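You operate a simulated robot arm through the tools that you are given. There is no shell and no other tool. Be economical: measure what you need, move in short steps, check, and stop when the job is done.

The job below is to be done with a simulated two-armed robot. You get a single attempt, and the scene is never put back.

## Task
Cap both glue bottles and stand them on the cork top.
Fine: screw the blue cap on Fast and the green cap on Flex. Set down upright: glue bottle.
Where things are to end (x, y in the base frame): glue bottle within 0.06 m of [0.45, -0.79]; glue bottle within 0.06 m of [0.45, -0.91].

Only the result counts: the job must be done as asked and must still hold three seconds after the hand-in. Knocking over, shifting, dropping, spilling or breaking anything else fails it. A push-on lid holds only when it is set on centred and level and pressed home; a screw cap is set on level and turned clockwise until tight.

## Robot
Two 6-joint arms with two-finger parallel grippers on one trunk, on a base that drives. Base frame: it is fixed to the floor where the robot stands at the start and does not move with it; the origin is under the middle of the robot, x ahead of it, y to its left, z up. Lengths are in m, angles in degrees, forces in N, time in s.
The left shoulder is at the start at [0.06, 0.187, 1.222], the right one opposite. With the tool pointing down near the work surface each hand reaches from about 0.22 to 0.62 m from the robot's upright axis, wherever it stands, measured 20 degrees to its own side. Places, roughly: cork top of the wooden bench [0.5, -0.8, 0.9]. Payload 1.57 kg a hand.
Tool frame (each hand has its own): the origin (TCP) lies between the finger pads and is the grasp point; the fingertips stand 0.03 m ahead of it; z points along the fingers, y is the line along which they close. Largest opening 0.11 m; finger width 0.024, thickness 0.012; the body of the gripper, 0.048 by 0.112 m, starts 0.078 m behind the TCP.
Orientation is that of the tool frame in the base frame, as a unit quaternion [x, y, z, w]. With the fingers straight down and closing along the base's y, the tool's x points along the base's -x, its y along +y and its z along -z.

## Interface
- The arms move only by the tool play_rows. It takes "left_plan", "right_plan" or both (then of equal length, played together; a hand with none holds still); each is one flat list of numbers, 7 for each row, row after row: the shift along the tool's x, y, z in m, then the turn, a rotation vector about the tool's x, y, z in degrees, then the finger opening in m, from 0 to 0.11. In form: [tx, ty, tz, rx, ry, rz, fingers, tx, ty, tz, rx, ry, rz, fingers, ...]. A call has 1 to 12 rows; each row shifts and turns the commanded pose from where the row before left it, along the tool's axes as they then stand. A row lasts 0.2 s, in which the tool goes at most 0.05 m and 8.6 degrees; a call with a longer step from one row to the next is refused whole, and so is a gripper value outside its range. Where a pose cannot be reached the arm comes as near as it can. A force on the tool above 40 N (or 10 N above the force at the start of the call, whichever is more), or a blocked arm, ends the call early, and 0.2 s more pass. Each finger travels about 0.153 m/s and halts on what it meets, pressing with about 35 N; the grip force reading is that of the motor and also rises with nothing between the fingers. The clock runs only during rows and for 0.2 s after the last one: add rows that do not move to give the fingers time. It gives the time, the measured TCP pose, the force on the tool (base axes), the opening and the grip force at its end, in the units of the frame above (readings bear some noise), with the torque about the TCP (base axes, N m) and any sound that the robot's microphone picked up, and new pictures: "views" is both (left out), scene, wrist or none (wrist: the cameras of the hands that moved).
- Cameras (640 x 400 px; columns grow to the right, rows downward): "scene" is now at [0.0027, -0.0315, 1.7551]; the picture's right is [-0.45, -0.89, 0.00], its down [-0.75, 0.38, -0.54] and it looks along [0.48, -0.25, -0.84] (base axes); focal length 286 px, centre (320, 200). "left" rides on the left gripper at [0.07, -0.016, -0.141] in its tool frame; the picture's right is [0.23, 0.97, 0.00], its down [-0.85, 0.20, -0.48] and it looks along [-0.47, 0.11, 0.88] (tool axes); focal length 222 px, centre (320, 200). "right" rides on the right gripper at [0.07, 0.016, -0.141] in its tool frame; the picture's right is [-0.23, 0.97, 0.00], its down [-0.86, -0.20, -0.48] and it looks along [-0.47, -0.11, 0.88] (tool axes); focal length 222 px, centre (320, 200). There is no depth. A picture from a camera that has moved, and an enlarged one, comes with that camera's place and axes in the base frame and with its lens.
- move_column(by): slides the trunk up (or, below 0, down) by that many m; the arms and the scene camera ride with it, the base frame stays. It gives what a move gives, with no picture.
- base_move(legs): drives the robot by 1 to 6 legs, each [ahead, left, turn to the left] in m, m and degrees, along the robot's own axes; the way and the turn of a leg run together, so that a leg with both is an arc; at most 1.5 m and 180 degrees a leg. The arms and the cameras ride along, it lands a little off, and it stops where it bumps. It gives what a move gives, and a new picture of the scene camera.
- head_to(pan, tilt): turns the head with the scene camera to pan (to the left, within 86 degrees either way) and tilt (down, from -29 to 69), counted from straight ahead of the robot. It gives what a move gives, and a new picture of the scene camera.
- enlarge(camera, box): a new picture of the part [left, top, right, bottom] of that camera's present view, enlarged. The clock stands still meanwhile.
- finish_job(): hands the job in; it is judged then, once.

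Work in short steps. Places have to be worked out from the pictures, the camera data and where the tool is seen: move nearer, look again, correct. Check each grasp and each placing, and mend what went wrong. You have 120 turns and 260 pictures in all, those below and enlarged ones among them. Open the grippers and draw the arms clear of the work before you hand the job in, unless the task says otherwise; then end with one line.

The tools are called after ">>>" as name(argument=value, ...) on one line, values as JSON. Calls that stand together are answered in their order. play_rows: Moves the arms, as the interface text tells. Its arguments: {"type":"object","properties":{"left_plan":{"type":"array","items":{"type":"number"}},"right_plan":{"type":"array","items":{"type":"number"}},"views":{"type":"string","enum":["both","scene","wrist","none"]}},"required":[]} The other tools are called the same way: move_column (by) slides the trunk up or down; base_move (legs) drives the base; head_to (pan, tilt) turns the head that bears the scene camera; enlarge (camera, box) takes an enlarged picture of a part of a camera's view; finish_job () hands the job in.

At the start:

```text
clock: 0.0
left_ee_pos: [0.4385, 0.0363, 1.2647]
left_tcp_rot: [0.0, 1.0, 0.0, 0.0]
left_force: [-0.3, 0.6, 0.2]
left_moment: [-0.07, 0.0, 0.01]
left_finger_gap: 0.1102
left_gripper_force: 0.0
right_ee_pos: [0.3248, -0.3375, 1.1627]
right_tcp_rot: [0.0, 1.0, 0.0, 0.0]
right_force: [-0.7, -0.2, 0.9]
right_moment: [0.02, -0.03, -0.01]
right_finger_gap: 0.1098
right_gripper_force: 0.1
trunk travel left (down, up): [-0.85, 0.14]
robot x, y, heading: [0.0033, 0.0022, 0.3]
head pan, tilt: [-27.0, 57.2]
```

scene: 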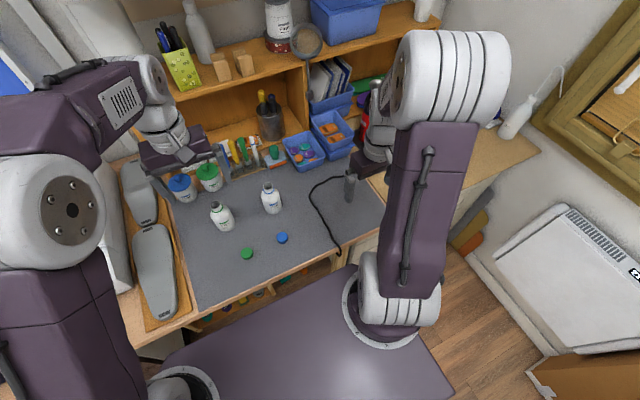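
right: 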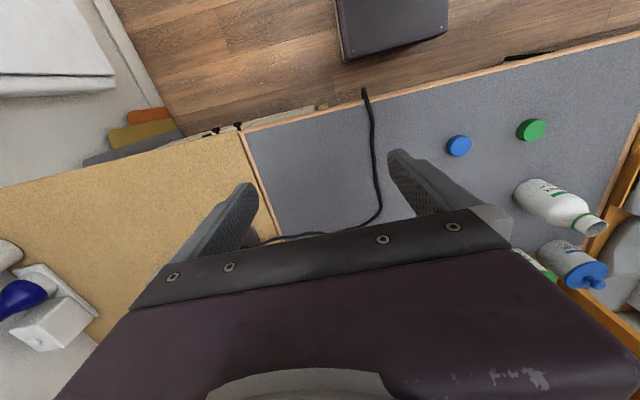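
left: 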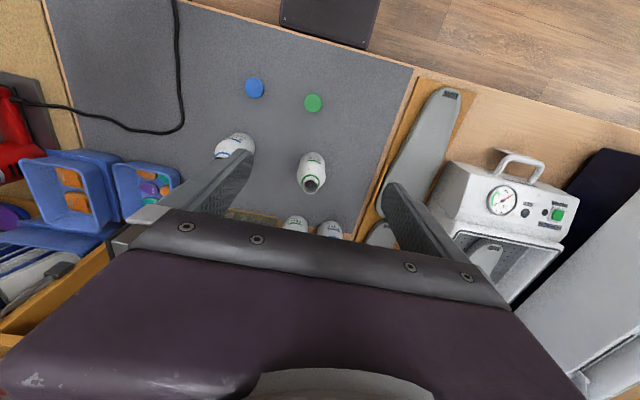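

I see two open bottles, and a green and a blue cap lying on the grey mat. First I read the labels by enlarging.

>>> enlarge(camera="scene", box=[150, 130, 390, 280])

>>> enlarge(camera="left", box=[200, 60, 360, 240])

>>> enlarge(camera="right", box=[420, 90, 640, 300])

```text
2.67 times, centred on (270, 205) of scene
camera zoom: at [0.0027, -0.0315, 1.7551], right [-0.45, -0.89, 0.0], down [-0.75, 0.38, -0.54], along [0.48, -0.25, -0.84], focal length 762 px, centre (453, 187)
```

zoom: 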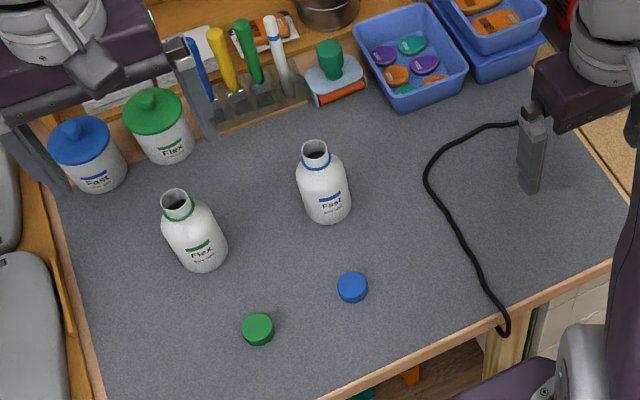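

```text
2.22 times, centred on (280, 150) of left
camera zoom: at [0.3675, 0.0211, 1.4062], right [-0.23, 0.97, 0.0], down [0.85, 0.2, 0.48], along [0.47, 0.11, -0.88], focal length 494 px, centre (409, 311)
```

zoom: 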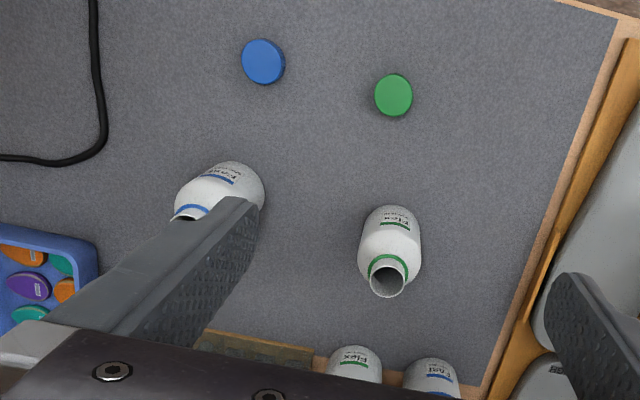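

```text
1.90 times, centred on (530, 195) of right
camera zoom: at [0.2561, -0.3215, 1.3044], right [0.23, 0.97, 0.0], down [0.86, -0.2, 0.48], along [0.47, -0.11, -0.88], focal length 423 px, centre (-80, 210)
```

zoom: 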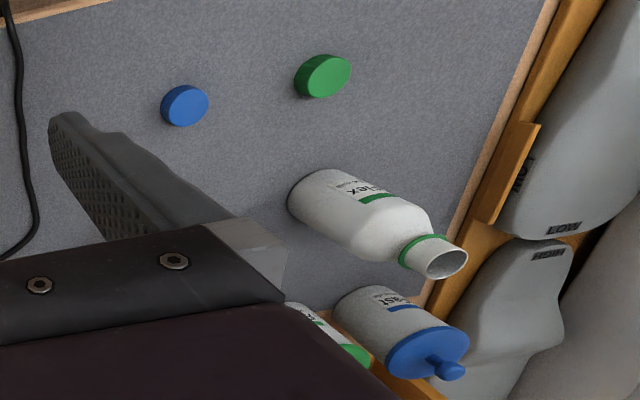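

Triangulating, the mat is at z≈0.90, the blue cap at (.415,-.105), the green cap at (.416,.013), Fast at about (.53,-.12) and Flex at about (.54,.04). I move the left hand aside and bring the right hand above the blue cap.

>>> play_rows(left_plan=[0, 0.04, 0, 0, 0, 0, 0.08, 0, 0.04, 0, 0, 0, 0, 0.08, 0, 0.04, 0, 0, 0, 0, 0.08, 0, 0.04, 0, 0, 0, 0, 0.08, 0, 0.04, 0, 0, 0, 0, 0.08, 0, 0, 0, 0, 0, 0, 0.08, 0, 0, 0, 0, 0, 0, 0.08, 0, 0, 0, 0, 0, 0, 0.08], right_plan=[0, 0, 0, 0, 0, 0, 0.07, 0, 0, 0, 0, 0, 0, 0.07, -0.015, 0.038, 0.01, 0, 0, 0, 0.07, -0.015, 0.038, 0.01, 0, 0, 0, 0.07, -0.015, 0.038, 0.01, 0, 0, 0, 0.07, -0.015, 0.038, 0.01, 0, 0, 0, 0.07, -0.015, 0.038, 0.01, 0, 0, 0, 0.07, -0.015, 0.038, 0.01, 0, 0, 0, 0.07])

```text
clock: 1.8
left_ee_pos: [0.4397, 0.2366, 1.2619]
left_tcp_rot: [0.001, 1.0, -0.001, 0.001]
left_force: [0.2, 0.0, -0.5]
left_moment: [-0.04, 0.0, 0.0]
left_finger_gap: 0.0801
left_gripper_force: 0.2
right_ee_pos: [0.4174, -0.1079, 1.1014]
right_tcp_rot: [0.0, 1.0, -0.001, 0.0]
right_force: [-0.4, 0.9, 0.0]
right_moment: [-0.04, -0.01, -0.01]
right_finger_gap: 0.07
right_gripper_force: 0.0
trunk travel left (down, up): [-0.85, 0.14]
robot x, y, heading: [-0.0001, 0.0012, 0.2]
head pan, tilt: [-27.0, 57.2]
camera scene: at [0.0037, -0.029, 1.7551], right [-0.45, -0.89, 0.0], down [-0.75, 0.38, -0.54], along [0.48, -0.25, -0.84], focal length 286 px, centre (320, 200)
camera right: at [0.3491, -0.0918, 1.244], right [0.23, 0.97, 0.0], down [0.86, -0.2, 0.48], along [0.46, -0.11, -0.88], focal length 222 px, centre (320, 200)
camera left: at [0.37, 0.2215, 1.4033], right [-0.23, 0.97, 0.0], down [0.86, 0.2, 0.48], along [0.47, 0.11, -0.88], focal length 222 px, centre (320, 200)
```

scene: 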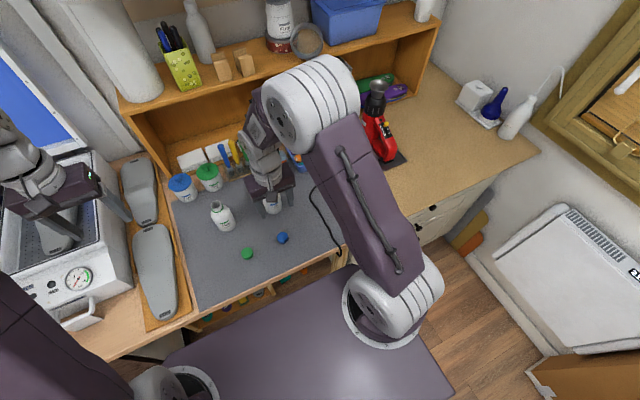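
right: 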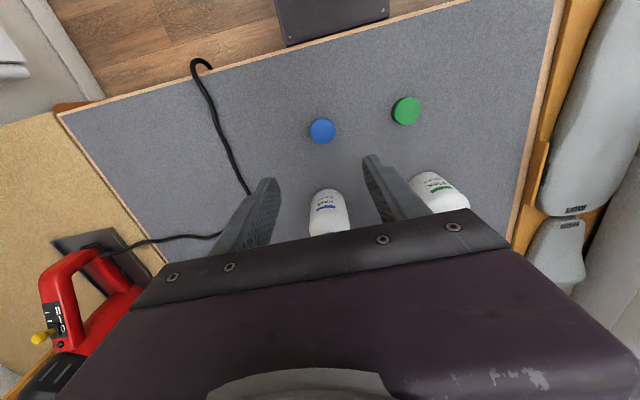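
left: 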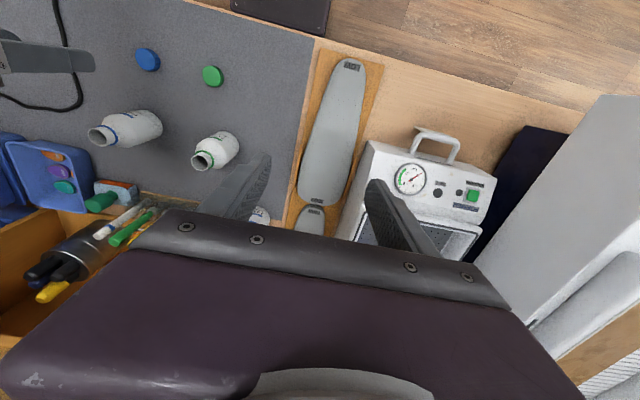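

The right camera puts the blue cap at about (.411,-.104). I go down part way and look again.

>>> play_rows(right_plan=[0.005, 0.004, 0.03, 0, 0, 0, 0.07, 0, 0, 0.04, 0, 0, 0, 0.07, 0, 0, 0.04, 0, 0, 0, 0.07], views="wrist")

>>> enlarge(camera="right", box=[220, 80, 460, 240])

```text
clock: 2.6
left_ee_pos: [0.4417, 0.236, 1.2621]
left_tcp_rot: [0.0, 1.0, -0.001, 0.0]
left_force: [-0.4, 0.4, 0.4]
left_moment: [-0.01, 0.02, -0.02]
left_finger_gap: 0.0799
left_gripper_force: 0.1
right_ee_pos: [0.4122, -0.1036, 0.9918]
right_tcp_rot: [0.0, 1.0, 0.0, 0.0]
right_force: [0.2, 0.4, 1.2]
right_moment: [0.01, 0.03, 0.01]
right_finger_gap: 0.0704
right_gripper_force: 0.0
trunk travel left (down, up): [-0.85, 0.14]
robot x, y, heading: [0.0015, 0.0006, 0.1]
head pan, tilt: [-27.0, 57.2]
camera right: at [0.343, -0.0885, 1.1334], right [0.23, 0.97, 0.0], down [0.86, -0.2, 0.48], along [0.47, -0.11, -0.88], focal length 222 px, centre (320, 200)
```

right: 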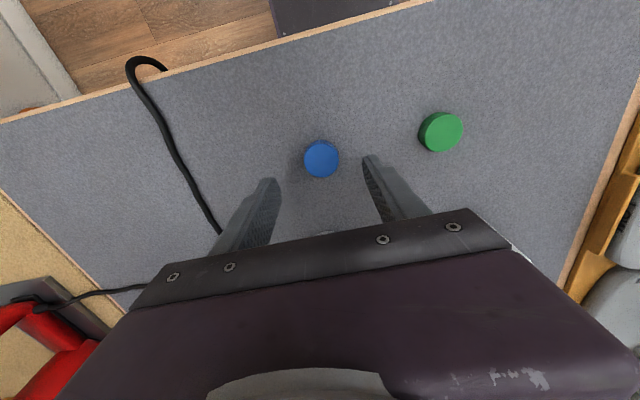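

```text
2.50 times, centred on (340, 160) of right
camera zoom: at [0.343, -0.0885, 1.1334], right [0.23, 0.97, 0.0], down [0.86, -0.2, 0.48], along [0.47, -0.11, -0.88], focal length 555 px, centre (270, 300)
```

zoom: 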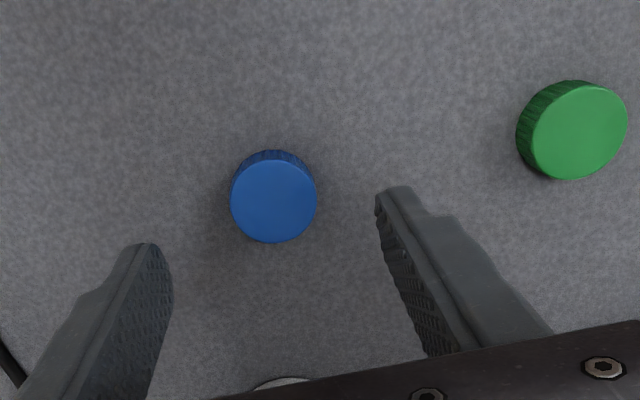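

Cap at (.413,-.104), exactly under the hand. Descend and grip.

>>> play_rows(right_plan=[0, 0, 0.03, 0, 0, 0, 0.07, 0, 0, 0.02, 0, 0, 0, 0.07, 0, 0, 0.004, 0, 0, 0, 0.07, 0, 0, 0, 0, 0, 0, 0.06], views="wrist")

```text
clock: 3.6
left_ee_pos: [0.4394, 0.2339, 1.2614]
left_tcp_rot: [0.0, 1.0, 0.0, 0.0]
left_force: [0.1, 0.7, -0.4]
left_moment: [0.01, -0.01, 0.0]
left_finger_gap: 0.0798
left_gripper_force: 0.0
right_ee_pos: [0.41, -0.1054, 0.9389]
right_tcp_rot: [0.0, 1.0, 0.0, 0.001]
right_force: [0.2, -0.5, 0.2]
right_moment: [0.01, 0.0, -0.05]
right_finger_gap: 0.0601
right_gripper_force: 0.1
trunk travel left (down, up): [-0.85, 0.14]
robot x, y, heading: [0.0004, -0.0032, -0.3]
head pan, tilt: [-27.0, 57.2]
camera right: at [0.3412, -0.0892, 1.0802], right [0.23, 0.97, 0.0], down [0.86, -0.2, 0.48], along [0.47, -0.11, -0.88], focal length 222 px, centre (320, 200)
```

right: 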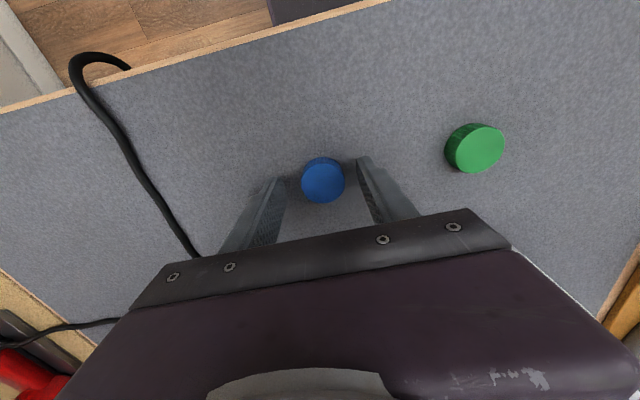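

The cap sits between the pads. I go 4 mm lower and close.

>>> play_rows(right_plan=[0, 0.001, 0.004, 0, 0, 0, 0.055, 0, 0, 0, 0, 0, 0, 0.03, 0, 0, 0, 0, 0, 0, 0.02, 0, 0, 0, 0, 0, 0, 0.02], views="none")

>>> enlarge(camera="right", box=[220, 100, 460, 250])

```text
clock: 4.6
left_ee_pos: [0.4396, 0.2347, 1.2627]
left_tcp_rot: [0.0, 1.0, 0.0, 0.0]
left_force: [-0.5, -0.6, 0.1]
left_moment: [0.02, -0.02, 0.0]
left_finger_gap: 0.0799
left_gripper_force: 0.0
right_ee_pos: [0.4099, -0.1045, 0.9338]
right_tcp_rot: [0.0, 1.0, 0.0, 0.0]
right_force: [0.3, -0.4, 0.3]
right_moment: [-0.01, -0.06, -0.02]
right_finger_gap: 0.0331
right_gripper_force: 35.0
trunk travel left (down, up): [-0.85, 0.14]
robot x, y, heading: [-0.0002, -0.0034, 0.1]
head pan, tilt: [-27.0, 57.2]
```

```text
2.67 times, centred on (340, 175) of right
camera zoom: at [0.3408, -0.0879, 1.0761], right [0.23, 0.97, 0.0], down [0.86, -0.2, 0.48], along [0.47, -0.11, -0.88], focal length 592 px, centre (267, 267)
```

zoom: 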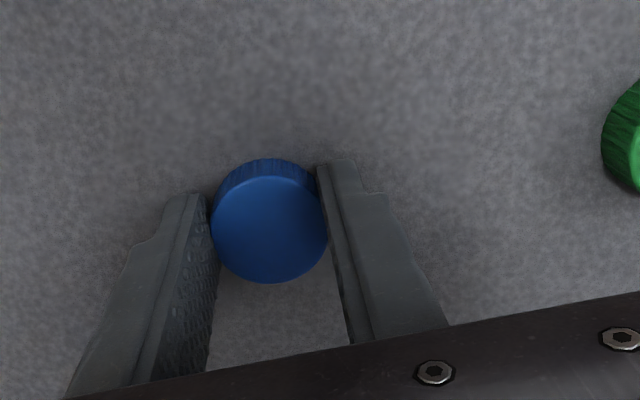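

Blue cap gripped, 33 mm wide. I lift it and draw the right hand aside, while the left hand turns to a slanted grasp pose: heading -30°, pitched 40° below level.

>>> play_rows(right_plan=[0, 0, -0.04, 0, 0, 0, 0.02, 0, 0, -0.04, 0, 0, 0, 0.02, 0, 0, -0.04, 0, 0, 0, 0.02, 0, 0, -0.04, 0, 0, 0, 0.02, 0, -0.04, 0, 0, 0, 0, 0.02, 0, -0.04, 0, 0, 0, 0, 0.02, 0, -0.04, 0, 0, 0, 0, 0.02, 0, -0.04, 0, 0, 0, 0, 0.02, 0, 0, 0, 0, 0, 0, 0.02, 0, 0, 0, 0, 0, 0, 0.02], left_plan=[0, -0.02, 0.02, 0, 0, 7.5, 0.08, 0, -0.02, 0.02, 0, 0, 7.5, 0.08, 0, -0.02, 0.02, 0, 0, 7.5, 0.08, 0, -0.02, 0.02, 0, 0, 7.5, 0.08, 0, 0, 0, 0, -8.33, 0, 0.08, 0, 0, 0, 0, -8.33, 0, 0.08, 0, 0, 0, 0, -8.33, 0, 0.08, 0, 0, 0, 0, -8.33, 0, 0.08, 0, 0, 0, 0, -8.33, 0, 0.08, 0, 0, 0, 0, -8.33, 0, 0.08])

```text
clock: 6.8
left_ee_pos: [0.4314, 0.1621, 1.1852]
left_tcp_rot: [0.234, 0.875, -0.11, 0.409]
left_force: [-0.4, 0.4, 0.7]
left_moment: [-0.02, 0.02, -0.02]
left_finger_gap: 0.0802
left_gripper_force: 0.1
left hand out of reach, approached as far as the arm can: row 10
right_ee_pos: [0.4108, -0.2613, 1.0958]
right_tcp_rot: [0.0, 1.0, -0.001, -0.001]
right_force: [0.9, 1.2, -0.4]
right_moment: [-0.02, 0.02, 0.01]
right_finger_gap: 0.0332
right_gripper_force: 35.2
trunk travel left (down, up): [-0.85, 0.14]
robot x, y, heading: [0.0024, 0.0001, 0.1]
head pan, tilt: [-27.0, 57.2]
camera scene: at [0.0037, -0.0295, 1.7551], right [-0.45, -0.89, 0.0], down [-0.75, 0.38, -0.54], along [0.48, -0.25, -0.84], focal length 286 px, centre (320, 200)
camera right: at [0.3423, -0.2455, 1.2376], right [0.23, 0.97, 0.0], down [0.86, -0.2, 0.48], along [0.47, -0.11, -0.88], focal length 222 px, centre (320, 200)
camera left: at [0.2892, 0.2256, 1.2222], right [0.36, 0.92, -0.18], down [0.26, 0.08, 0.96], along [0.9, -0.39, -0.21], focal length 222 px, centre (320, 200)
```

scene: 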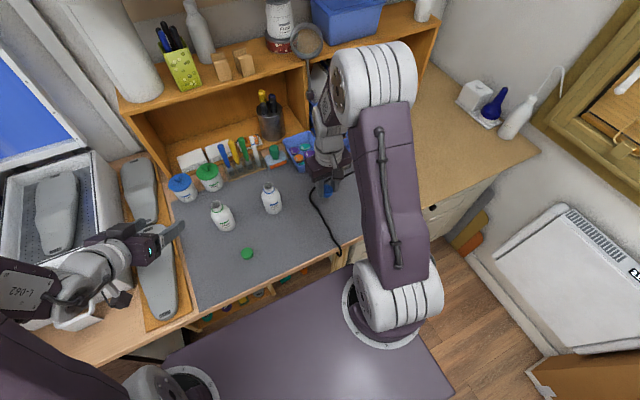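
right: 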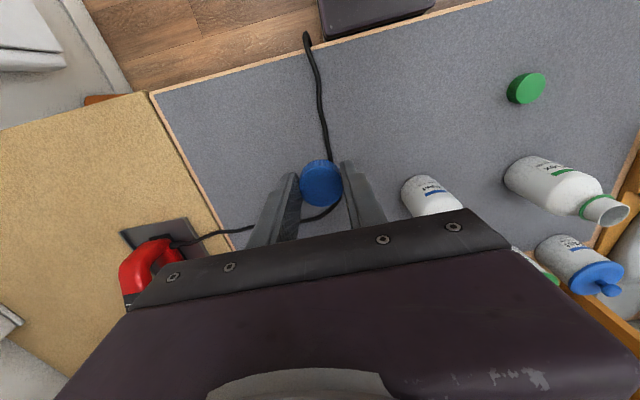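
left: 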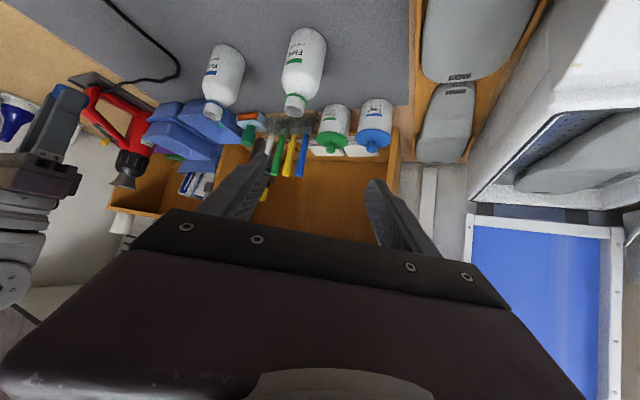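

The pitched left pose was reached. Fast measures at about (.536,-.119). I bring the left hand to a pre-grasp point 0.12 m back along its approach axis.

>>> play_rows(left_plan=[0.006, -0.032, 0.035, 0, 0, 0, 0.08, 0.006, -0.032, 0.035, 0, 0, 0, 0.08, 0.006, -0.032, 0.035, 0, 0, 0, 0.08, 0.006, -0.032, 0.035, 0, 0, 0, 0.08, 0.006, -0.032, 0.035, 0, 0, 0, 0.08, 0.006, -0.031, 0.036, 0, 0, 0, 0.08])

```text
clock: 8.2
left_ee_pos: [0.5328, -0.0287, 1.1016]
left_tcp_rot: [0.238, 0.876, -0.121, 0.401]
left_force: [0.3, -0.5, 0.8]
left_moment: [0.01, 0.01, 0.01]
left_finger_gap: 0.0799
left_gripper_force: 0.1
left hand out of reach, approached as far as the arm can: row 1, 2, 3, 4, 5, 6
right_ee_pos: [0.412, -0.2633, 1.0939]
right_tcp_rot: [0.0, 1.0, 0.0, -0.001]
right_force: [0.3, -0.6, 0.0]
right_moment: [0.0, 0.0, -0.01]
right_finger_gap: 0.0331
right_gripper_force: 35.3
trunk travel left (down, up): [-0.85, 0.14]
robot x, y, heading: [-0.0042, -0.0029, -0.0]
head pan, tilt: [-27.0, 57.2]
camera scene: at [0.0052, -0.0324, 1.7551], right [-0.45, -0.89, 0.0], down [-0.75, 0.38, -0.54], along [0.48, -0.25, -0.84], focal length 286 px, centre (320, 200)
camera left: at [0.394, 0.037, 1.1404], right [0.37, 0.91, -0.19], down [0.28, 0.09, 0.96], along [0.89, -0.41, -0.22], focal length 222 px, centre (320, 200)
```

scene: 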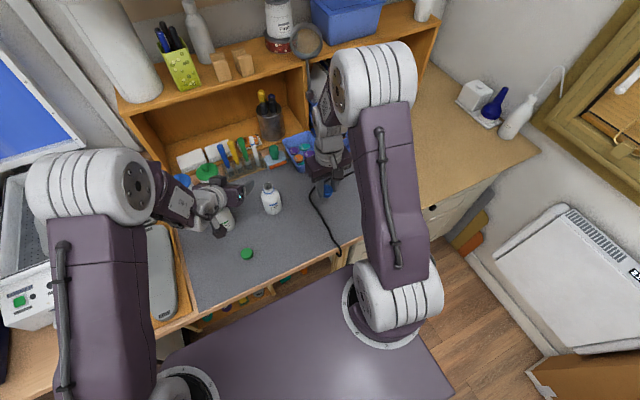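
left: 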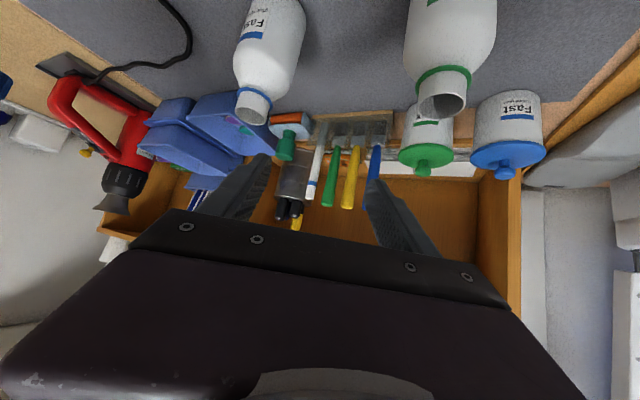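

The arm is too folded at that spot to reach the pose. I raise both hands, ease the pitch to 50°, then shift the base 0.1 m left with an 8° left turn so the bottles lie further to the right of the left shoulder.

>>> play_rows(left_plan=[-0.038, 0, -0.032, 0, 0, 0, 0.08, -0.038, 0, -0.032, 0, 0, 0, 0.08, -0.019, 0, -0.016, 0, 5, 0, 0.08, 0, 0, 0, 0, 5, 0, 0.08], right_plan=[0, 0, -0.025, 0, 0, 0, 0.02, 0, 0, -0.025, 0, 0, 0, 0.02, 0, 0, 0, 0, 0, 0, 0.02, 0, 0, 0, 0, 0, 0, 0.02], views="none")

>>> base_move(legs=[[0, 0.1, 8]])

```text
clock: 9.2
left_ee_pos: [0.5296, -0.0309, 1.2226]
left_tcp_rot: [0.245, 0.895, -0.108, 0.356]
left_force: [0.5, -0.5, -0.3]
left_moment: [0.02, -0.01, 0.01]
left_finger_gap: 0.0798
left_gripper_force: 0.0
left hand out of reach, approached as far as the arm can: row 1, 3, 4
right_ee_pos: [0.4111, -0.2629, 1.1453]
right_tcp_rot: [0.0, 1.0, 0.0, 0.001]
right_force: [0.3, 0.8, -0.9]
right_moment: [-0.01, -0.02, 0.04]
right_finger_gap: 0.0329
right_gripper_force: 35.2
trunk travel left (down, up): [-0.85, 0.14]
robot x, y, heading: [-0.0031, -0.0005, 0.0]
head pan, tilt: [-27.0, 57.2]
```

```text
clock: 10.3
left_ee_pos: [0.5227, 0.1352, 1.2224]
left_tcp_rot: [0.184, 0.91, -0.082, 0.362]
left_force: [0.2, -0.1, 0.7]
left_moment: [0.01, 0.0, 0.04]
left_finger_gap: 0.0797
left_gripper_force: 0.0
right_ee_pos: [0.4364, -0.1089, 1.1439]
right_tcp_rot: [-0.068, 0.998, 0.002, 0.0]
right_force: [0.4, -0.8, -0.8]
right_moment: [0.02, -0.01, -0.02]
right_finger_gap: 0.0332
right_gripper_force: 34.4
trunk travel left (down, up): [-0.85, 0.14]
robot x, y, heading: [-0.0111, 0.0972, 7.8]
head pan, tilt: [-27.0, 57.2]
camera scene: at [0.0021, 0.0605, 1.7549], right [-0.33, -0.94, 0.0], down [-0.79, 0.28, -0.54], along [0.51, -0.17, -0.84], focal length 286 px, centre (320, 200)
```

scene: 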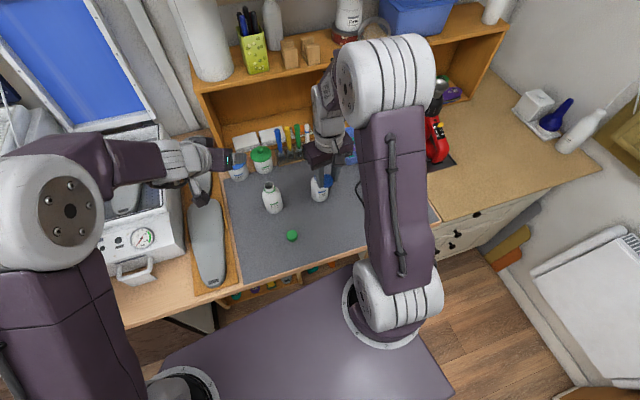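

I move the right hand aside again, then turn the left heading further by 15° and go to the pre-grasp for Fast.

>>> play_rows(right_plan=[0, -0.045, 0, 0, 0, 0, 0.02, 0, -0.045, 0, 0, 0, 0, 0.02, 0, -0.045, 0, 0, 0, 0, 0.02, 0, -0.045, 0, 0, 0, 0, 0.02, 0, 0, 0, 0, 0, 0, 0.02, 0, 0, 0, 0, 0, 0, 0.02, 0, 0, 0, 0, 0, 0, 0.02, 0, 0, 0, 0, 0, 0, 0.02, 0, 0, 0, 0, 0, 0, 0.02, 0, 0, 0, 0, 0, 0, 0.02], left_plan=[0, 0, 0, 5.2, 0.1, 5.4, 0.08, 0, 0, 0, 5.2, 0.1, 5.4, 0.08, 0, 0, 0, 0, 0, 0, 0.08, 0, 0, 0, 0, 0, 0, 0.08, 0.0125, -0.0312, 0.0337, 0, 0, 0, 0.08, 0.0125, -0.0312, 0.0337, 0, 0, 0, 0.08, 0.0125, -0.0312, 0.0337, 0, 0, 0, 0.08, 0.0125, -0.0312, 0.0337, 0, 0, 0, 0.08, 0.0125, -0.0312, 0.0337, 0, 0, 0, 0.08, 0.0125, -0.0312, 0.0337, 0, 0, 0, 0.08])

```text
clock: 12.5
left_ee_pos: [0.4906, -0.0351, 1.0373]
left_tcp_rot: [0.304, 0.878, -0.137, 0.345]
left_force: [0.1, -0.1, 0.4]
left_moment: [0.0, 0.0, -0.02]
left_finger_gap: 0.0797
left_gripper_force: 0.1
left hand out of reach, approached as far as the arm can: row 9, 10
right_ee_pos: [0.4593, -0.2841, 1.1456]
right_tcp_rot: [-0.068, 0.998, -0.001, -0.001]
right_force: [0.1, 0.1, 0.4]
right_moment: [0.01, -0.04, 0.0]
right_finger_gap: 0.033
right_gripper_force: 35.2
trunk travel left (down, up): [-0.85, 0.14]
robot x, y, heading: [-0.0045, 0.0984, 8.1]
head pan, tilt: [-27.0, 57.2]
camera scene: at [0.0015, 0.0664, 1.7551], right [-0.33, -0.95, 0.0], down [-0.79, 0.27, -0.54], along [0.51, -0.18, -0.84], focal length 286 px, centre (320, 200)
camera right: at [0.3894, -0.279, 1.2866], right [0.09, 1.0, 0.0], down [0.87, -0.08, 0.48], along [0.48, -0.04, -0.88], focal length 222 px, centre (320, 200)
camera left: at [0.3658, 0.0472, 1.0915], right [0.48, 0.86, -0.19], down [0.37, 0.0, 0.93], along [0.8, -0.51, -0.32], focal length 222 px, centre (320, 200)
```

scene: 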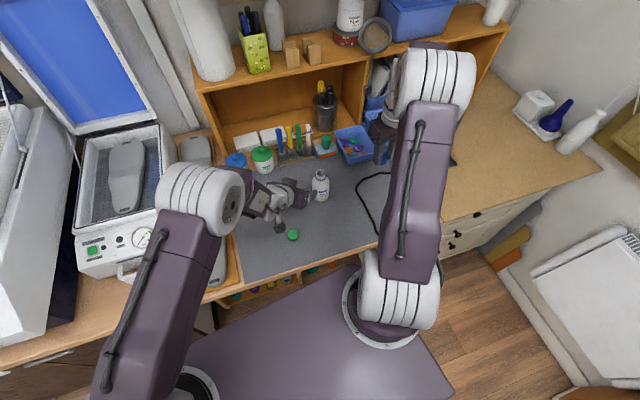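
right: 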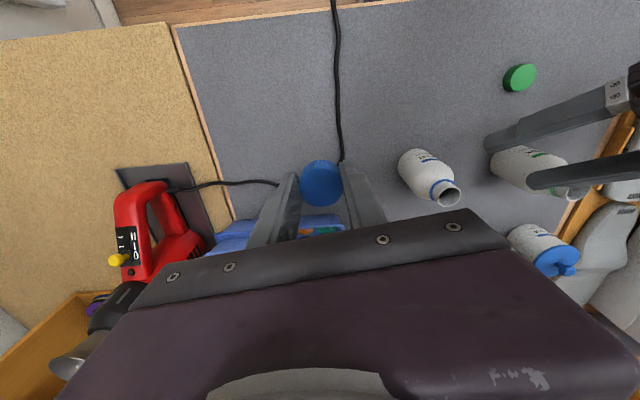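
left: 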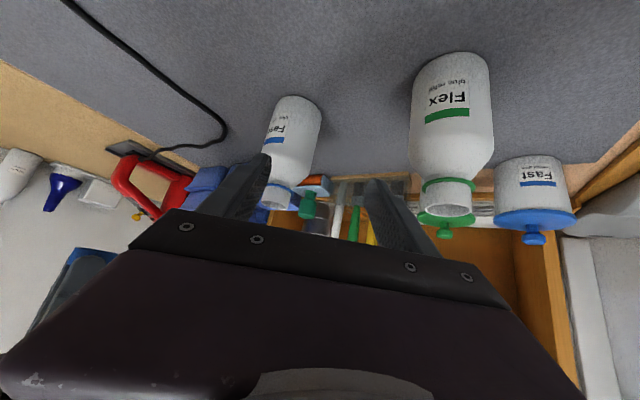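

The left wrist needs to sit higher relative to its shoulder, so I raise both hands and lower the trunk 0.12 m.

>>> play_rows(left_plan=[-0.03, 0, -0.0315, 0, 0, 0, 0.08, -0.03, 0, -0.0315, 0, 0, 0, 0.08, -0.03, 0, -0.0315, 0, 0, 0, 0.08], right_plan=[0, 0, -0.035, 0, 0, 0, 0.02, 0, 0, -0.035, 0, 0, 0, 0.02, 0, 0, 0, 0, 0, 0, 0.02], views="none")

>>> move_column(by=-0.12)

```text
clock: 13.3
left_ee_pos: [0.4907, -0.0339, 1.1675]
left_tcp_rot: [0.3, 0.878, -0.132, 0.349]
left_force: [0.1, 0.3, 0.7]
left_moment: [0.0, 0.01, 0.05]
left_finger_gap: 0.0801
left_gripper_force: 0.1
right_ee_pos: [0.4604, -0.2847, 1.216]
right_tcp_rot: [-0.069, 0.998, 0.0, -0.001]
right_force: [0.2, -0.2, -0.3]
right_moment: [0.0, 0.02, -0.01]
right_finger_gap: 0.033
right_gripper_force: 35.1
trunk travel left (down, up): [-0.85, 0.14]
robot x, y, heading: [-0.0091, 0.0988, 7.9]
head pan, tilt: [-27.0, 57.2]
```

```text
clock: 14.8
left_ee_pos: [0.4911, -0.0352, 1.0469]
left_tcp_rot: [0.3, 0.878, -0.131, 0.349]
left_force: [-1.0, 0.4, 0.8]
left_moment: [-0.02, -0.04, -0.03]
left_finger_gap: 0.0802
left_gripper_force: 0.0
right_ee_pos: [0.4605, -0.2854, 1.0953]
right_tcp_rot: [-0.069, 0.998, 0.0, 0.001]
right_force: [0.0, 0.1, -0.2]
right_moment: [-0.02, 0.0, 0.01]
right_finger_gap: 0.0332
right_gripper_force: 34.2
trunk travel left (down, up): [-0.73, 0.26]
robot x, y, heading: [-0.0073, 0.1004, 8.1]
head pan, tilt: [-27.0, 57.2]
```

Now I repeat the shift to the pre-grasp point and look.

>>> play_rows(left_plan=[0.005, -0.018, 0.009, 0, 0, 0, 0.09, 0.005, -0.018, 0.009, 0, 0, 0, 0.09])

```text
clock: 15.4
left_ee_pos: [0.4748, -0.0668, 1.0292]
left_tcp_rot: [0.302, 0.878, -0.135, 0.346]
left_force: [1.0, 1.0, 0.1]
left_moment: [-0.02, 0.02, 0.01]
left_finger_gap: 0.09
left_gripper_force: 0.0
right_ee_pos: [0.4606, -0.2857, 1.0958]
right_tcp_rot: [-0.069, 0.998, 0.0, 0.0]
right_force: [-0.8, 0.5, -0.6]
right_moment: [0.03, 0.01, 0.0]
right_finger_gap: 0.0331
right_gripper_force: 35.3
trunk travel left (down, up): [-0.73, 0.26]
robot x, y, heading: [-0.0093, 0.0993, 7.8]
head pan, tilt: [-27.0, 57.2]
camera scene: at [0.0002, 0.0656, 1.6351], right [-0.33, -0.95, 0.0], down [-0.79, 0.28, -0.54], along [0.51, -0.18, -0.84], focal length 286 px, centre (320, 200)
camera left: at [0.3486, 0.0141, 1.084], right [0.48, 0.86, -0.18], down [0.37, -0.01, 0.93], along [0.8, -0.51, -0.32], focal length 222 px, centre (320, 200)
```

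scene: 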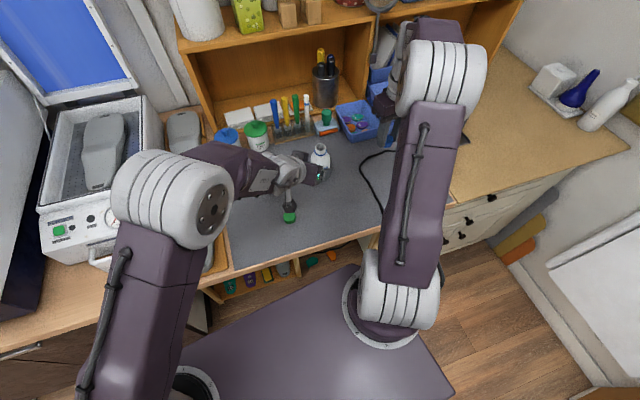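
left: 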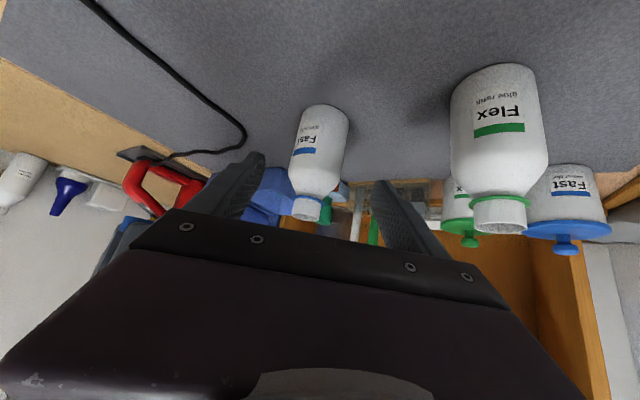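

The bottle is centred between the fingers and Fast is confirmed at (.536,-.119). I advance along the tool axis, then close.

>>> play_rows(left_plan=[0, -0.002, 0.04, 0, 0, 0, 0.09, 0, 0, 0.04, 0, 0, 0, 0.09, 0, 0, 0.034, 0, 0, 0, 0.09, 0, 0, 0, 0, 0, 0, 0.09])

```text
clock: 16.4
left_ee_pos: [0.5263, -0.1085, 0.9572]
left_tcp_rot: [0.3, 0.877, -0.132, 0.351]
left_force: [0.5, 0.1, 0.6]
left_moment: [-0.02, -0.01, 0.0]
left_finger_gap: 0.09
left_gripper_force: 0.1
left hand out of reach, approached as far as the arm can: row 3
right_ee_pos: [0.4604, -0.284, 1.0957]
right_tcp_rot: [-0.068, 0.998, 0.0, 0.0]
right_force: [0.1, -0.2, -0.1]
right_moment: [0.01, 0.0, 0.01]
right_finger_gap: 0.033
right_gripper_force: 35.0
trunk travel left (down, up): [-0.73, 0.26]
robot x, y, heading: [-0.0067, 0.095, 7.7]
head pan, tilt: [-27.0, 57.2]
camera scene: at [0.0002, 0.0662, 1.6351], right [-0.33, -0.95, 0.0], down [-0.79, 0.27, -0.54], along [0.51, -0.18, -0.84], focal length 286 px, centre (320, 200)
camera left: at [0.3996, -0.0273, 1.0106], right [0.47, 0.86, -0.18], down [0.36, 0.0, 0.93], along [0.81, -0.5, -0.31], focal length 222 px, centre (320, 200)
```

scene: 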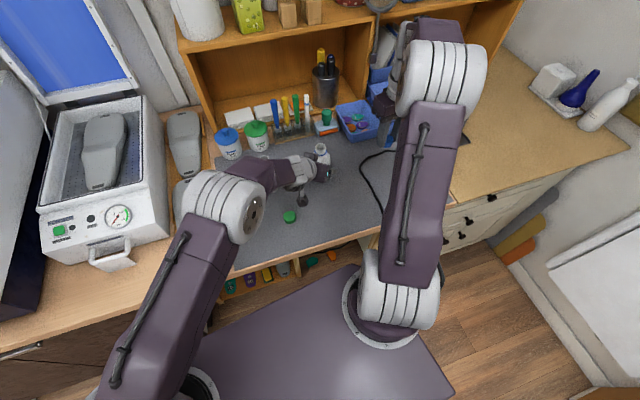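
left: 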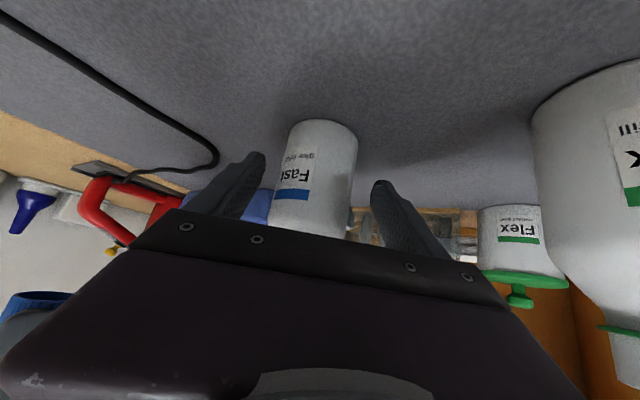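

The arm stopped about 14 mm short. I lower the trunk 15 mm, which brings the hand straight down around the bottle, then try advancing level.

>>> move_column(by=-0.015)

>>> play_rows(left_plan=[-0.009, 0, 0.0085, 0, 0, 0, 0.09, 0, 0, 0, 0, 0, 0, 0.09], views="wrist")

```text
clock: 17.1
left_ee_pos: [0.5258, -0.1078, 0.9405]
left_tcp_rot: [0.3, 0.878, -0.132, 0.349]
left_force: [1.0, -0.2, 0.6]
left_moment: [0.02, 0.0, -0.04]
left_finger_gap: 0.09
left_gripper_force: 0.0
right_ee_pos: [0.4609, -0.2856, 1.0804]
right_tcp_rot: [-0.069, 0.998, 0.0, 0.0]
right_force: [-0.7, 0.0, 0.6]
right_moment: [0.01, 0.04, 0.01]
right_finger_gap: 0.033
right_gripper_force: 34.9
trunk travel left (down, up): [-0.715, 0.275]
robot x, y, heading: [-0.0045, 0.0961, 8.1]
head pan, tilt: [-27.0, 57.2]
```

```text
clock: 17.7
left_ee_pos: [0.5276, -0.1099, 0.943]
left_tcp_rot: [0.3, 0.876, -0.136, 0.352]
left_force: [0.1, -0.3, 0.0]
left_moment: [-0.02, 0.03, 0.01]
left_finger_gap: 0.09
left_gripper_force: 0.0
left hand out of reach, approached as far as the arm can: row 1
right_ee_pos: [0.4607, -0.2852, 1.0796]
right_tcp_rot: [-0.069, 0.998, 0.0, -0.001]
right_force: [-0.8, 0.0, -0.4]
right_moment: [0.01, 0.02, 0.01]
right_finger_gap: 0.0332
right_gripper_force: 34.9
trunk travel left (down, up): [-0.715, 0.275]
robot x, y, heading: [-0.0038, 0.0948, 8.1]
head pan, tilt: [-27.0, 57.2]
camera left: at [0.4009, -0.0292, 0.9962], right [0.48, 0.86, -0.18], down [0.36, 0.0, 0.93], along [0.8, -0.51, -0.31], focal length 222 px, centre (320, 200)
```

left: 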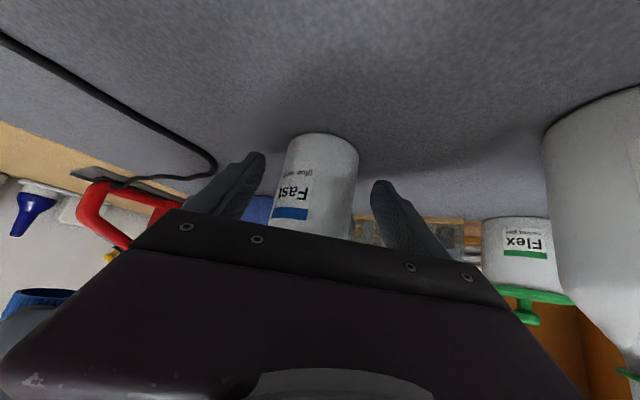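

Close enough: the pads reach past the bottle axis. I close the left fingers on the bottle.

>>> play_rows(left_plan=[0, 0, 0, 0, 0, 0, 0.07, 0, 0, 0, 0, 0, 0, 0.045, 0, 0, 0, 0, 0, 0, 0.045, 0, 0, 0, 0, 0, 0, 0.045])

>>> enlarge(camera="scene", box=[240, 110, 400, 210])

```text
clock: 18.7
left_ee_pos: [0.5276, -0.1096, 0.9426]
left_tcp_rot: [0.3, 0.876, -0.136, 0.352]
left_force: [1.9, -0.4, 1.9]
left_moment: [0.08, -0.22, -0.02]
left_finger_gap: 0.0585
left_gripper_force: 35.0
right_ee_pos: [0.4598, -0.2855, 1.081]
right_tcp_rot: [-0.068, 0.998, 0.0, 0.001]
right_force: [0.4, 0.0, -0.5]
right_moment: [0.03, 0.01, 0.0]
right_finger_gap: 0.0331
right_gripper_force: 35.4
trunk travel left (down, up): [-0.715, 0.275]
robot x, y, heading: [-0.0059, 0.0954, 8.0]
head pan, tilt: [-27.0, 57.2]
camera scene: at [0.0004, 0.0665, 1.6201], right [-0.33, -0.95, 0.0], down [-0.79, 0.27, -0.54], along [0.51, -0.18, -0.84], focal length 286 px, centre (320, 200)
camera left: at [0.4011, -0.0291, 0.9963], right [0.48, 0.86, -0.18], down [0.36, 0.0, 0.93], along [0.8, -0.51, -0.31], focal length 222 px, centre (320, 200)
```

scene: 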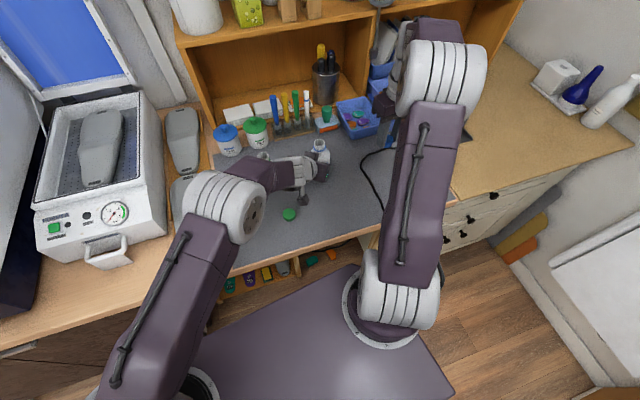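
left: 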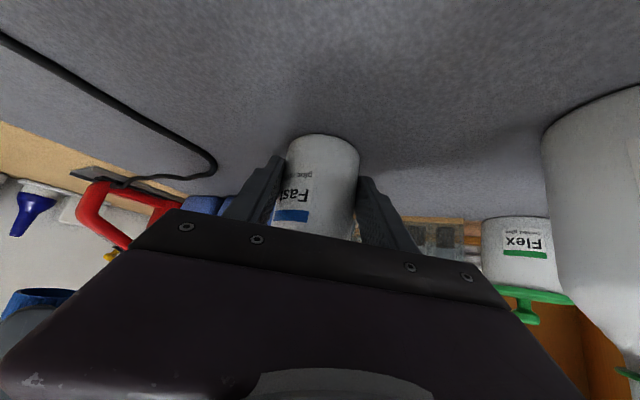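

```text
4.00 times, centred on (320, 160) of scene
camera zoom: at [0.0004, 0.0665, 1.6201], right [-0.33, -0.95, 0.0], down [-0.79, 0.27, -0.54], along [0.51, -0.18, -0.84], focal length 1143 px, centre (320, 360)
```

zoom: 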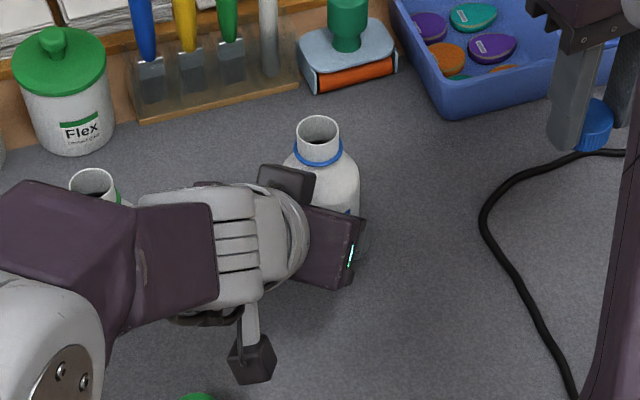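

Fast is gripped (58.5 mm body). I bring the right hand with the cap near, above the bottle, to measure the neck with its camera.

>>> play_rows(right_plan=[0, 0, -0.04, 0, 0, 0, 0.02, -0.017, 0.029, -0.01, 0, 0, 0, 0.02, -0.017, 0.029, -0.01, 0, 0, 0, 0.02, -0.017, 0.029, 0, 0, 0, 0, 0.02, -0.016, 0.03, 0, 0, 0, 0, 0.02], views="none")

>>> enlarge(camera="right", box=[240, 100, 480, 250])

>>> enlarge(camera="scene", box=[260, 90, 420, 190])

```text
clock: 19.9
left_ee_pos: [0.5288, -0.111, 0.9431]
left_tcp_rot: [0.301, 0.876, -0.136, 0.352]
left_force: [0.2, -0.7, 2.1]
left_moment: [0.06, -0.1, -0.05]
left_finger_gap: 0.0584
left_gripper_force: 35.0
right_ee_pos: [0.5111, -0.1572, 1.1401]
right_tcp_rot: [-0.069, 0.998, 0.0, 0.0]
right_force: [-1.0, 0.4, 0.0]
right_moment: [0.01, -0.01, 0.02]
right_finger_gap: 0.033
right_gripper_force: 34.7
trunk travel left (down, up): [-0.715, 0.275]
robot x, y, heading: [-0.0065, 0.0982, 7.9]
head pan, tilt: [-27.0, 57.2]
```

```text
2.67 times, centred on (360, 175) of right
camera zoom: at [0.4405, -0.1516, 1.2824], right [0.09, 1.0, 0.0], down [0.87, -0.08, 0.48], along [0.48, -0.04, -0.88], focal length 592 px, centre (213, 267)
```

zoom: 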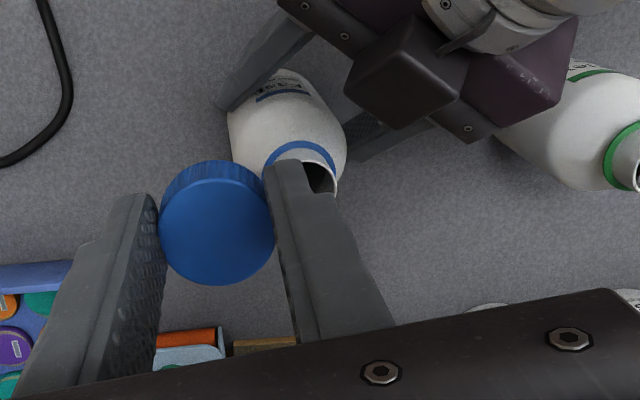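

```text
4.00 times, centred on (340, 140) of scene
camera zoom: at [0.0001, 0.0673, 1.6201], right [-0.33, -0.94, 0.0], down [-0.79, 0.27, -0.54], along [0.51, -0.18, -0.84], focal length 1143 px, centre (240, 440)
```

zoom: 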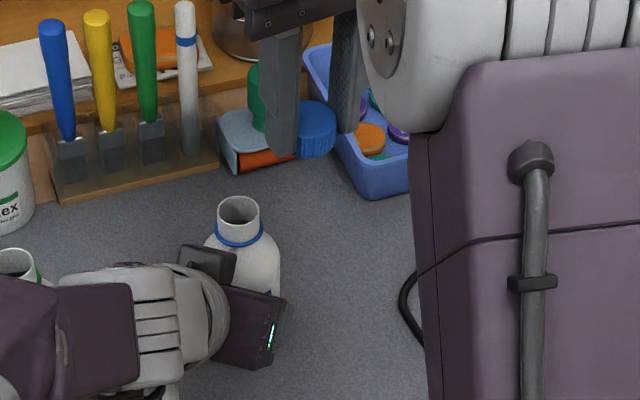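

Estimates agree on the neck axis near (.537,-.119), with the mouth at z≈1.033. For a cleaner view I move the right hand forward so its camera looks straight down on the mouth.

>>> play_rows(right_plan=[-0.03, 0.013, 0, 0, 0, 0, 0.02, -0.03, 0.013, 0, 0, 0, 0, 0.02], views="none")

>>> enlarge(camera="right", box=[220, 50, 420, 175])

```text
clock: 20.5
left_ee_pos: [0.5273, -0.1105, 0.9431]
left_tcp_rot: [0.3, 0.876, -0.136, 0.352]
left_force: [2.2, -0.9, 0.8]
left_moment: [0.05, -0.18, -0.08]
left_finger_gap: 0.0583
left_gripper_force: 34.9
right_ee_pos: [0.5657, -0.1246, 1.1423]
right_tcp_rot: [-0.069, 0.998, 0.0, 0.0]
right_force: [0.3, -0.5, 0.5]
right_moment: [-0.03, 0.02, -0.02]
right_finger_gap: 0.0331
right_gripper_force: 35.0
trunk travel left (down, up): [-0.715, 0.275]
robot x, y, heading: [-0.005, 0.097, 8.0]
head pan, tilt: [-27.0, 57.2]
```

```text
3.20 times, centred on (320, 112) of right
camera zoom: at [0.4957, -0.1187, 1.2835], right [0.09, 1.0, 0.0], down [0.87, -0.08, 0.48], along [0.48, -0.04, -0.88], focal length 711 px, centre (320, 480)
```

zoom: 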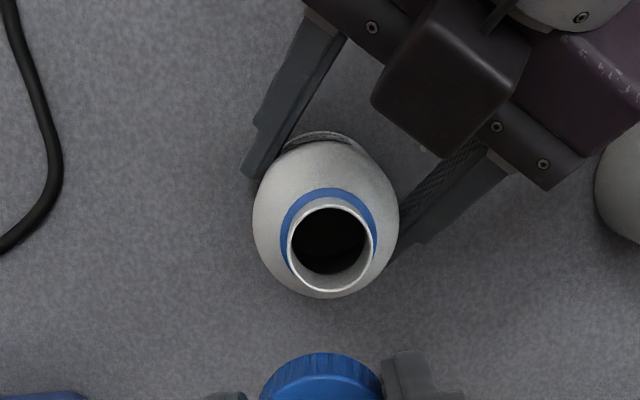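

By a tool-frame comparison of mouth and cap, the hand needs to shift (0.026, 0.0086). I move over the neck and down to just above contact.

>>> play_rows(right_plan=[0.026, 0.0086, 0, 0, 0, 0, 0.02, 0, 0, 0.03, 0, 0, 0, 0.02, 0, 0, 0.03, 0, 0, 0, 0.02, 0, 0, 0, 0, 0, 0, 0.02], views="none")

>>> enlarge(camera="right", box=[240, 100, 440, 225])

>>> enlarge(camera="scene", box=[270, 110, 370, 172])

>>> enlarge(camera="left", box=[200, 80, 440, 230])

```text
clock: 21.5
left_ee_pos: [0.5275, -0.1104, 0.9427]
left_tcp_rot: [0.3, 0.876, -0.136, 0.352]
left_force: [0.1, -0.1, 2.4]
left_moment: [0.05, -0.15, -0.03]
left_finger_gap: 0.0582
left_gripper_force: 35.0
right_ee_pos: [0.5391, -0.121, 1.0802]
right_tcp_rot: [-0.069, 0.998, 0.001, 0.0]
right_force: [-0.4, -0.5, 0.1]
right_moment: [-0.03, -0.01, 0.04]
right_finger_gap: 0.0332
right_gripper_force: 34.7
trunk travel left (down, up): [-0.715, 0.275]
robot x, y, heading: [-0.0055, 0.099, 7.8]
head pan, tilt: [-27.0, 57.2]
```

```text
3.20 times, centred on (340, 162) of right
camera zoom: at [0.4692, -0.1142, 1.2221], right [0.09, 1.0, 0.0], down [0.87, -0.08, 0.48], along [0.48, -0.04, -0.88], focal length 711 px, centre (256, 320)
```

zoom: 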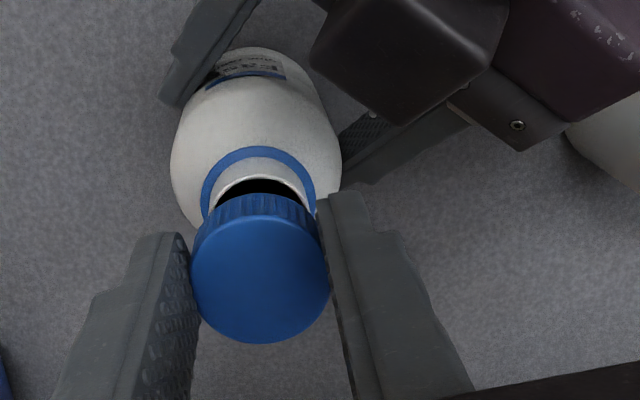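

```text
6.40 times, centred on (320, 141) of scene
camera zoom: at [0.0, 0.0664, 1.6201], right [-0.33, -0.95, 0.0], down [-0.79, 0.27, -0.54], along [0.51, -0.18, -0.84], focal length 1828 px, centre (320, 578)
```

zoom: 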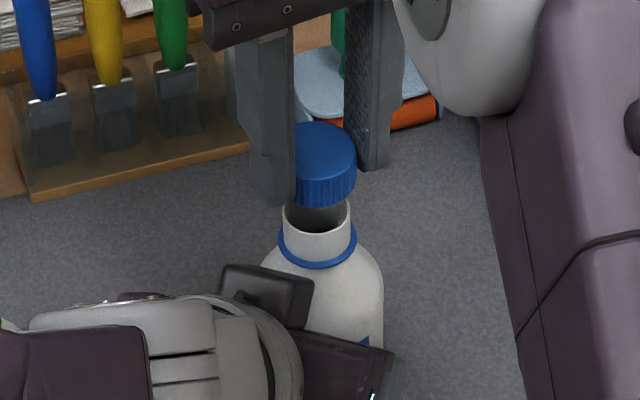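

```text
2.67 times, centred on (320, 155) of left
camera zoom: at [0.4008, -0.0291, 0.9963], right [0.48, 0.86, -0.18], down [0.36, 0.0, 0.93], along [0.8, -0.51, -0.31], focal length 592 px, centre (320, 320)
```

zoom: 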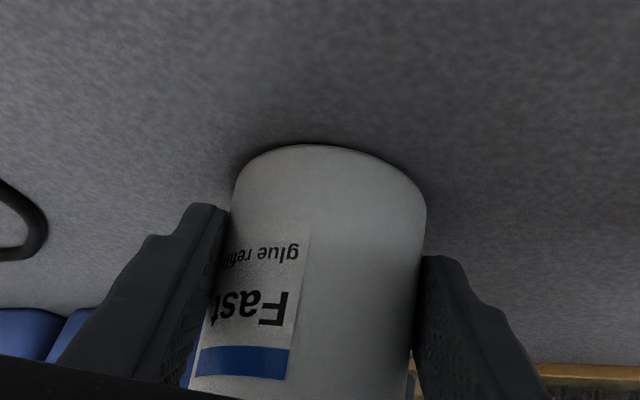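

Cross-checking the views, the mouth is lower than thought (z≈1.022) and about 2 mm further forward. I correct for that and approach the neck.

>>> play_rows(right_plan=[-0.002, 0, 0.01, 0, 0, 0, 0.02, 0, 0, 0.008, 0, 0, 0, 0.02, 0, 0, 0, 0, 0, 0, 0.02], views="none")

>>> enlarge(camera="right", box=[260, 100, 420, 200])

>>> enlarge(camera="scene", box=[280, 115, 360, 165])

```text
clock: 22.3
left_ee_pos: [0.5281, -0.1102, 0.9421]
left_tcp_rot: [0.3, 0.876, -0.135, 0.352]
left_force: [5.7, -3.2, 0.2]
left_moment: [0.26, -0.16, -0.08]
left_finger_gap: 0.0584
left_gripper_force: 34.9
right_ee_pos: [0.542, -0.1201, 1.0625]
right_tcp_rot: [-0.069, 0.998, 0.0, 0.0]
right_force: [-3.0, 1.8, 8.9]
right_moment: [-0.06, 0.16, -0.05]
right_finger_gap: 0.033
right_gripper_force: 35.2
trunk travel left (down, up): [-0.715, 0.275]
robot x, y, heading: [-0.007, 0.0978, 7.9]
head pan, tilt: [-27.0, 57.2]
```

```text
4.00 times, centred on (340, 150) of right
camera zoom: at [0.4708, -0.114, 1.2047], right [0.09, 1.0, 0.0], down [0.87, -0.08, 0.48], along [0.48, -0.04, -0.88], focal length 888 px, centre (240, 400)
```

zoom: 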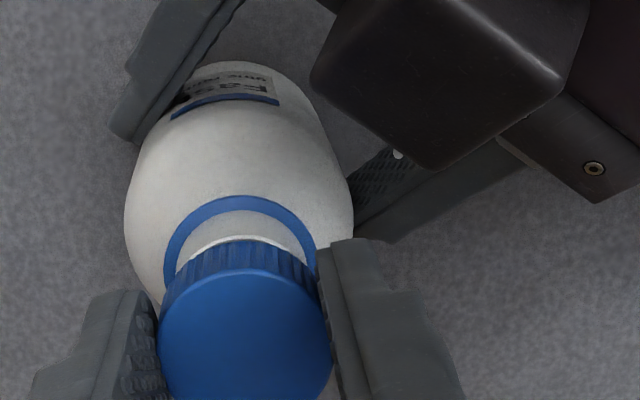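

```text
8.00 times, centred on (320, 140) of scene
camera zoom: at [-0.0001, 0.0663, 1.6202], right [-0.33, -0.95, 0.0], down [-0.79, 0.27, -0.54], along [0.51, -0.18, -0.84], focal length 2286 px, centre (320, 680)
```

zoom: 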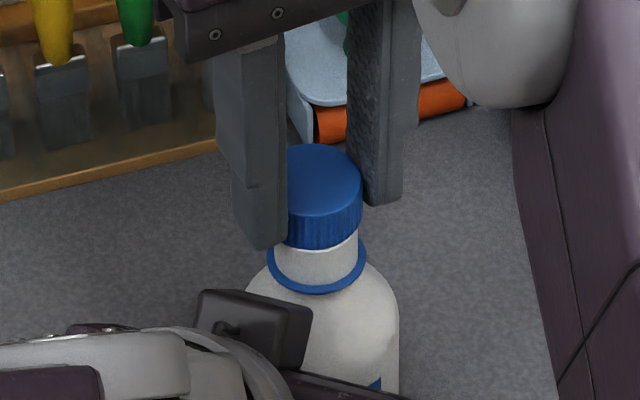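

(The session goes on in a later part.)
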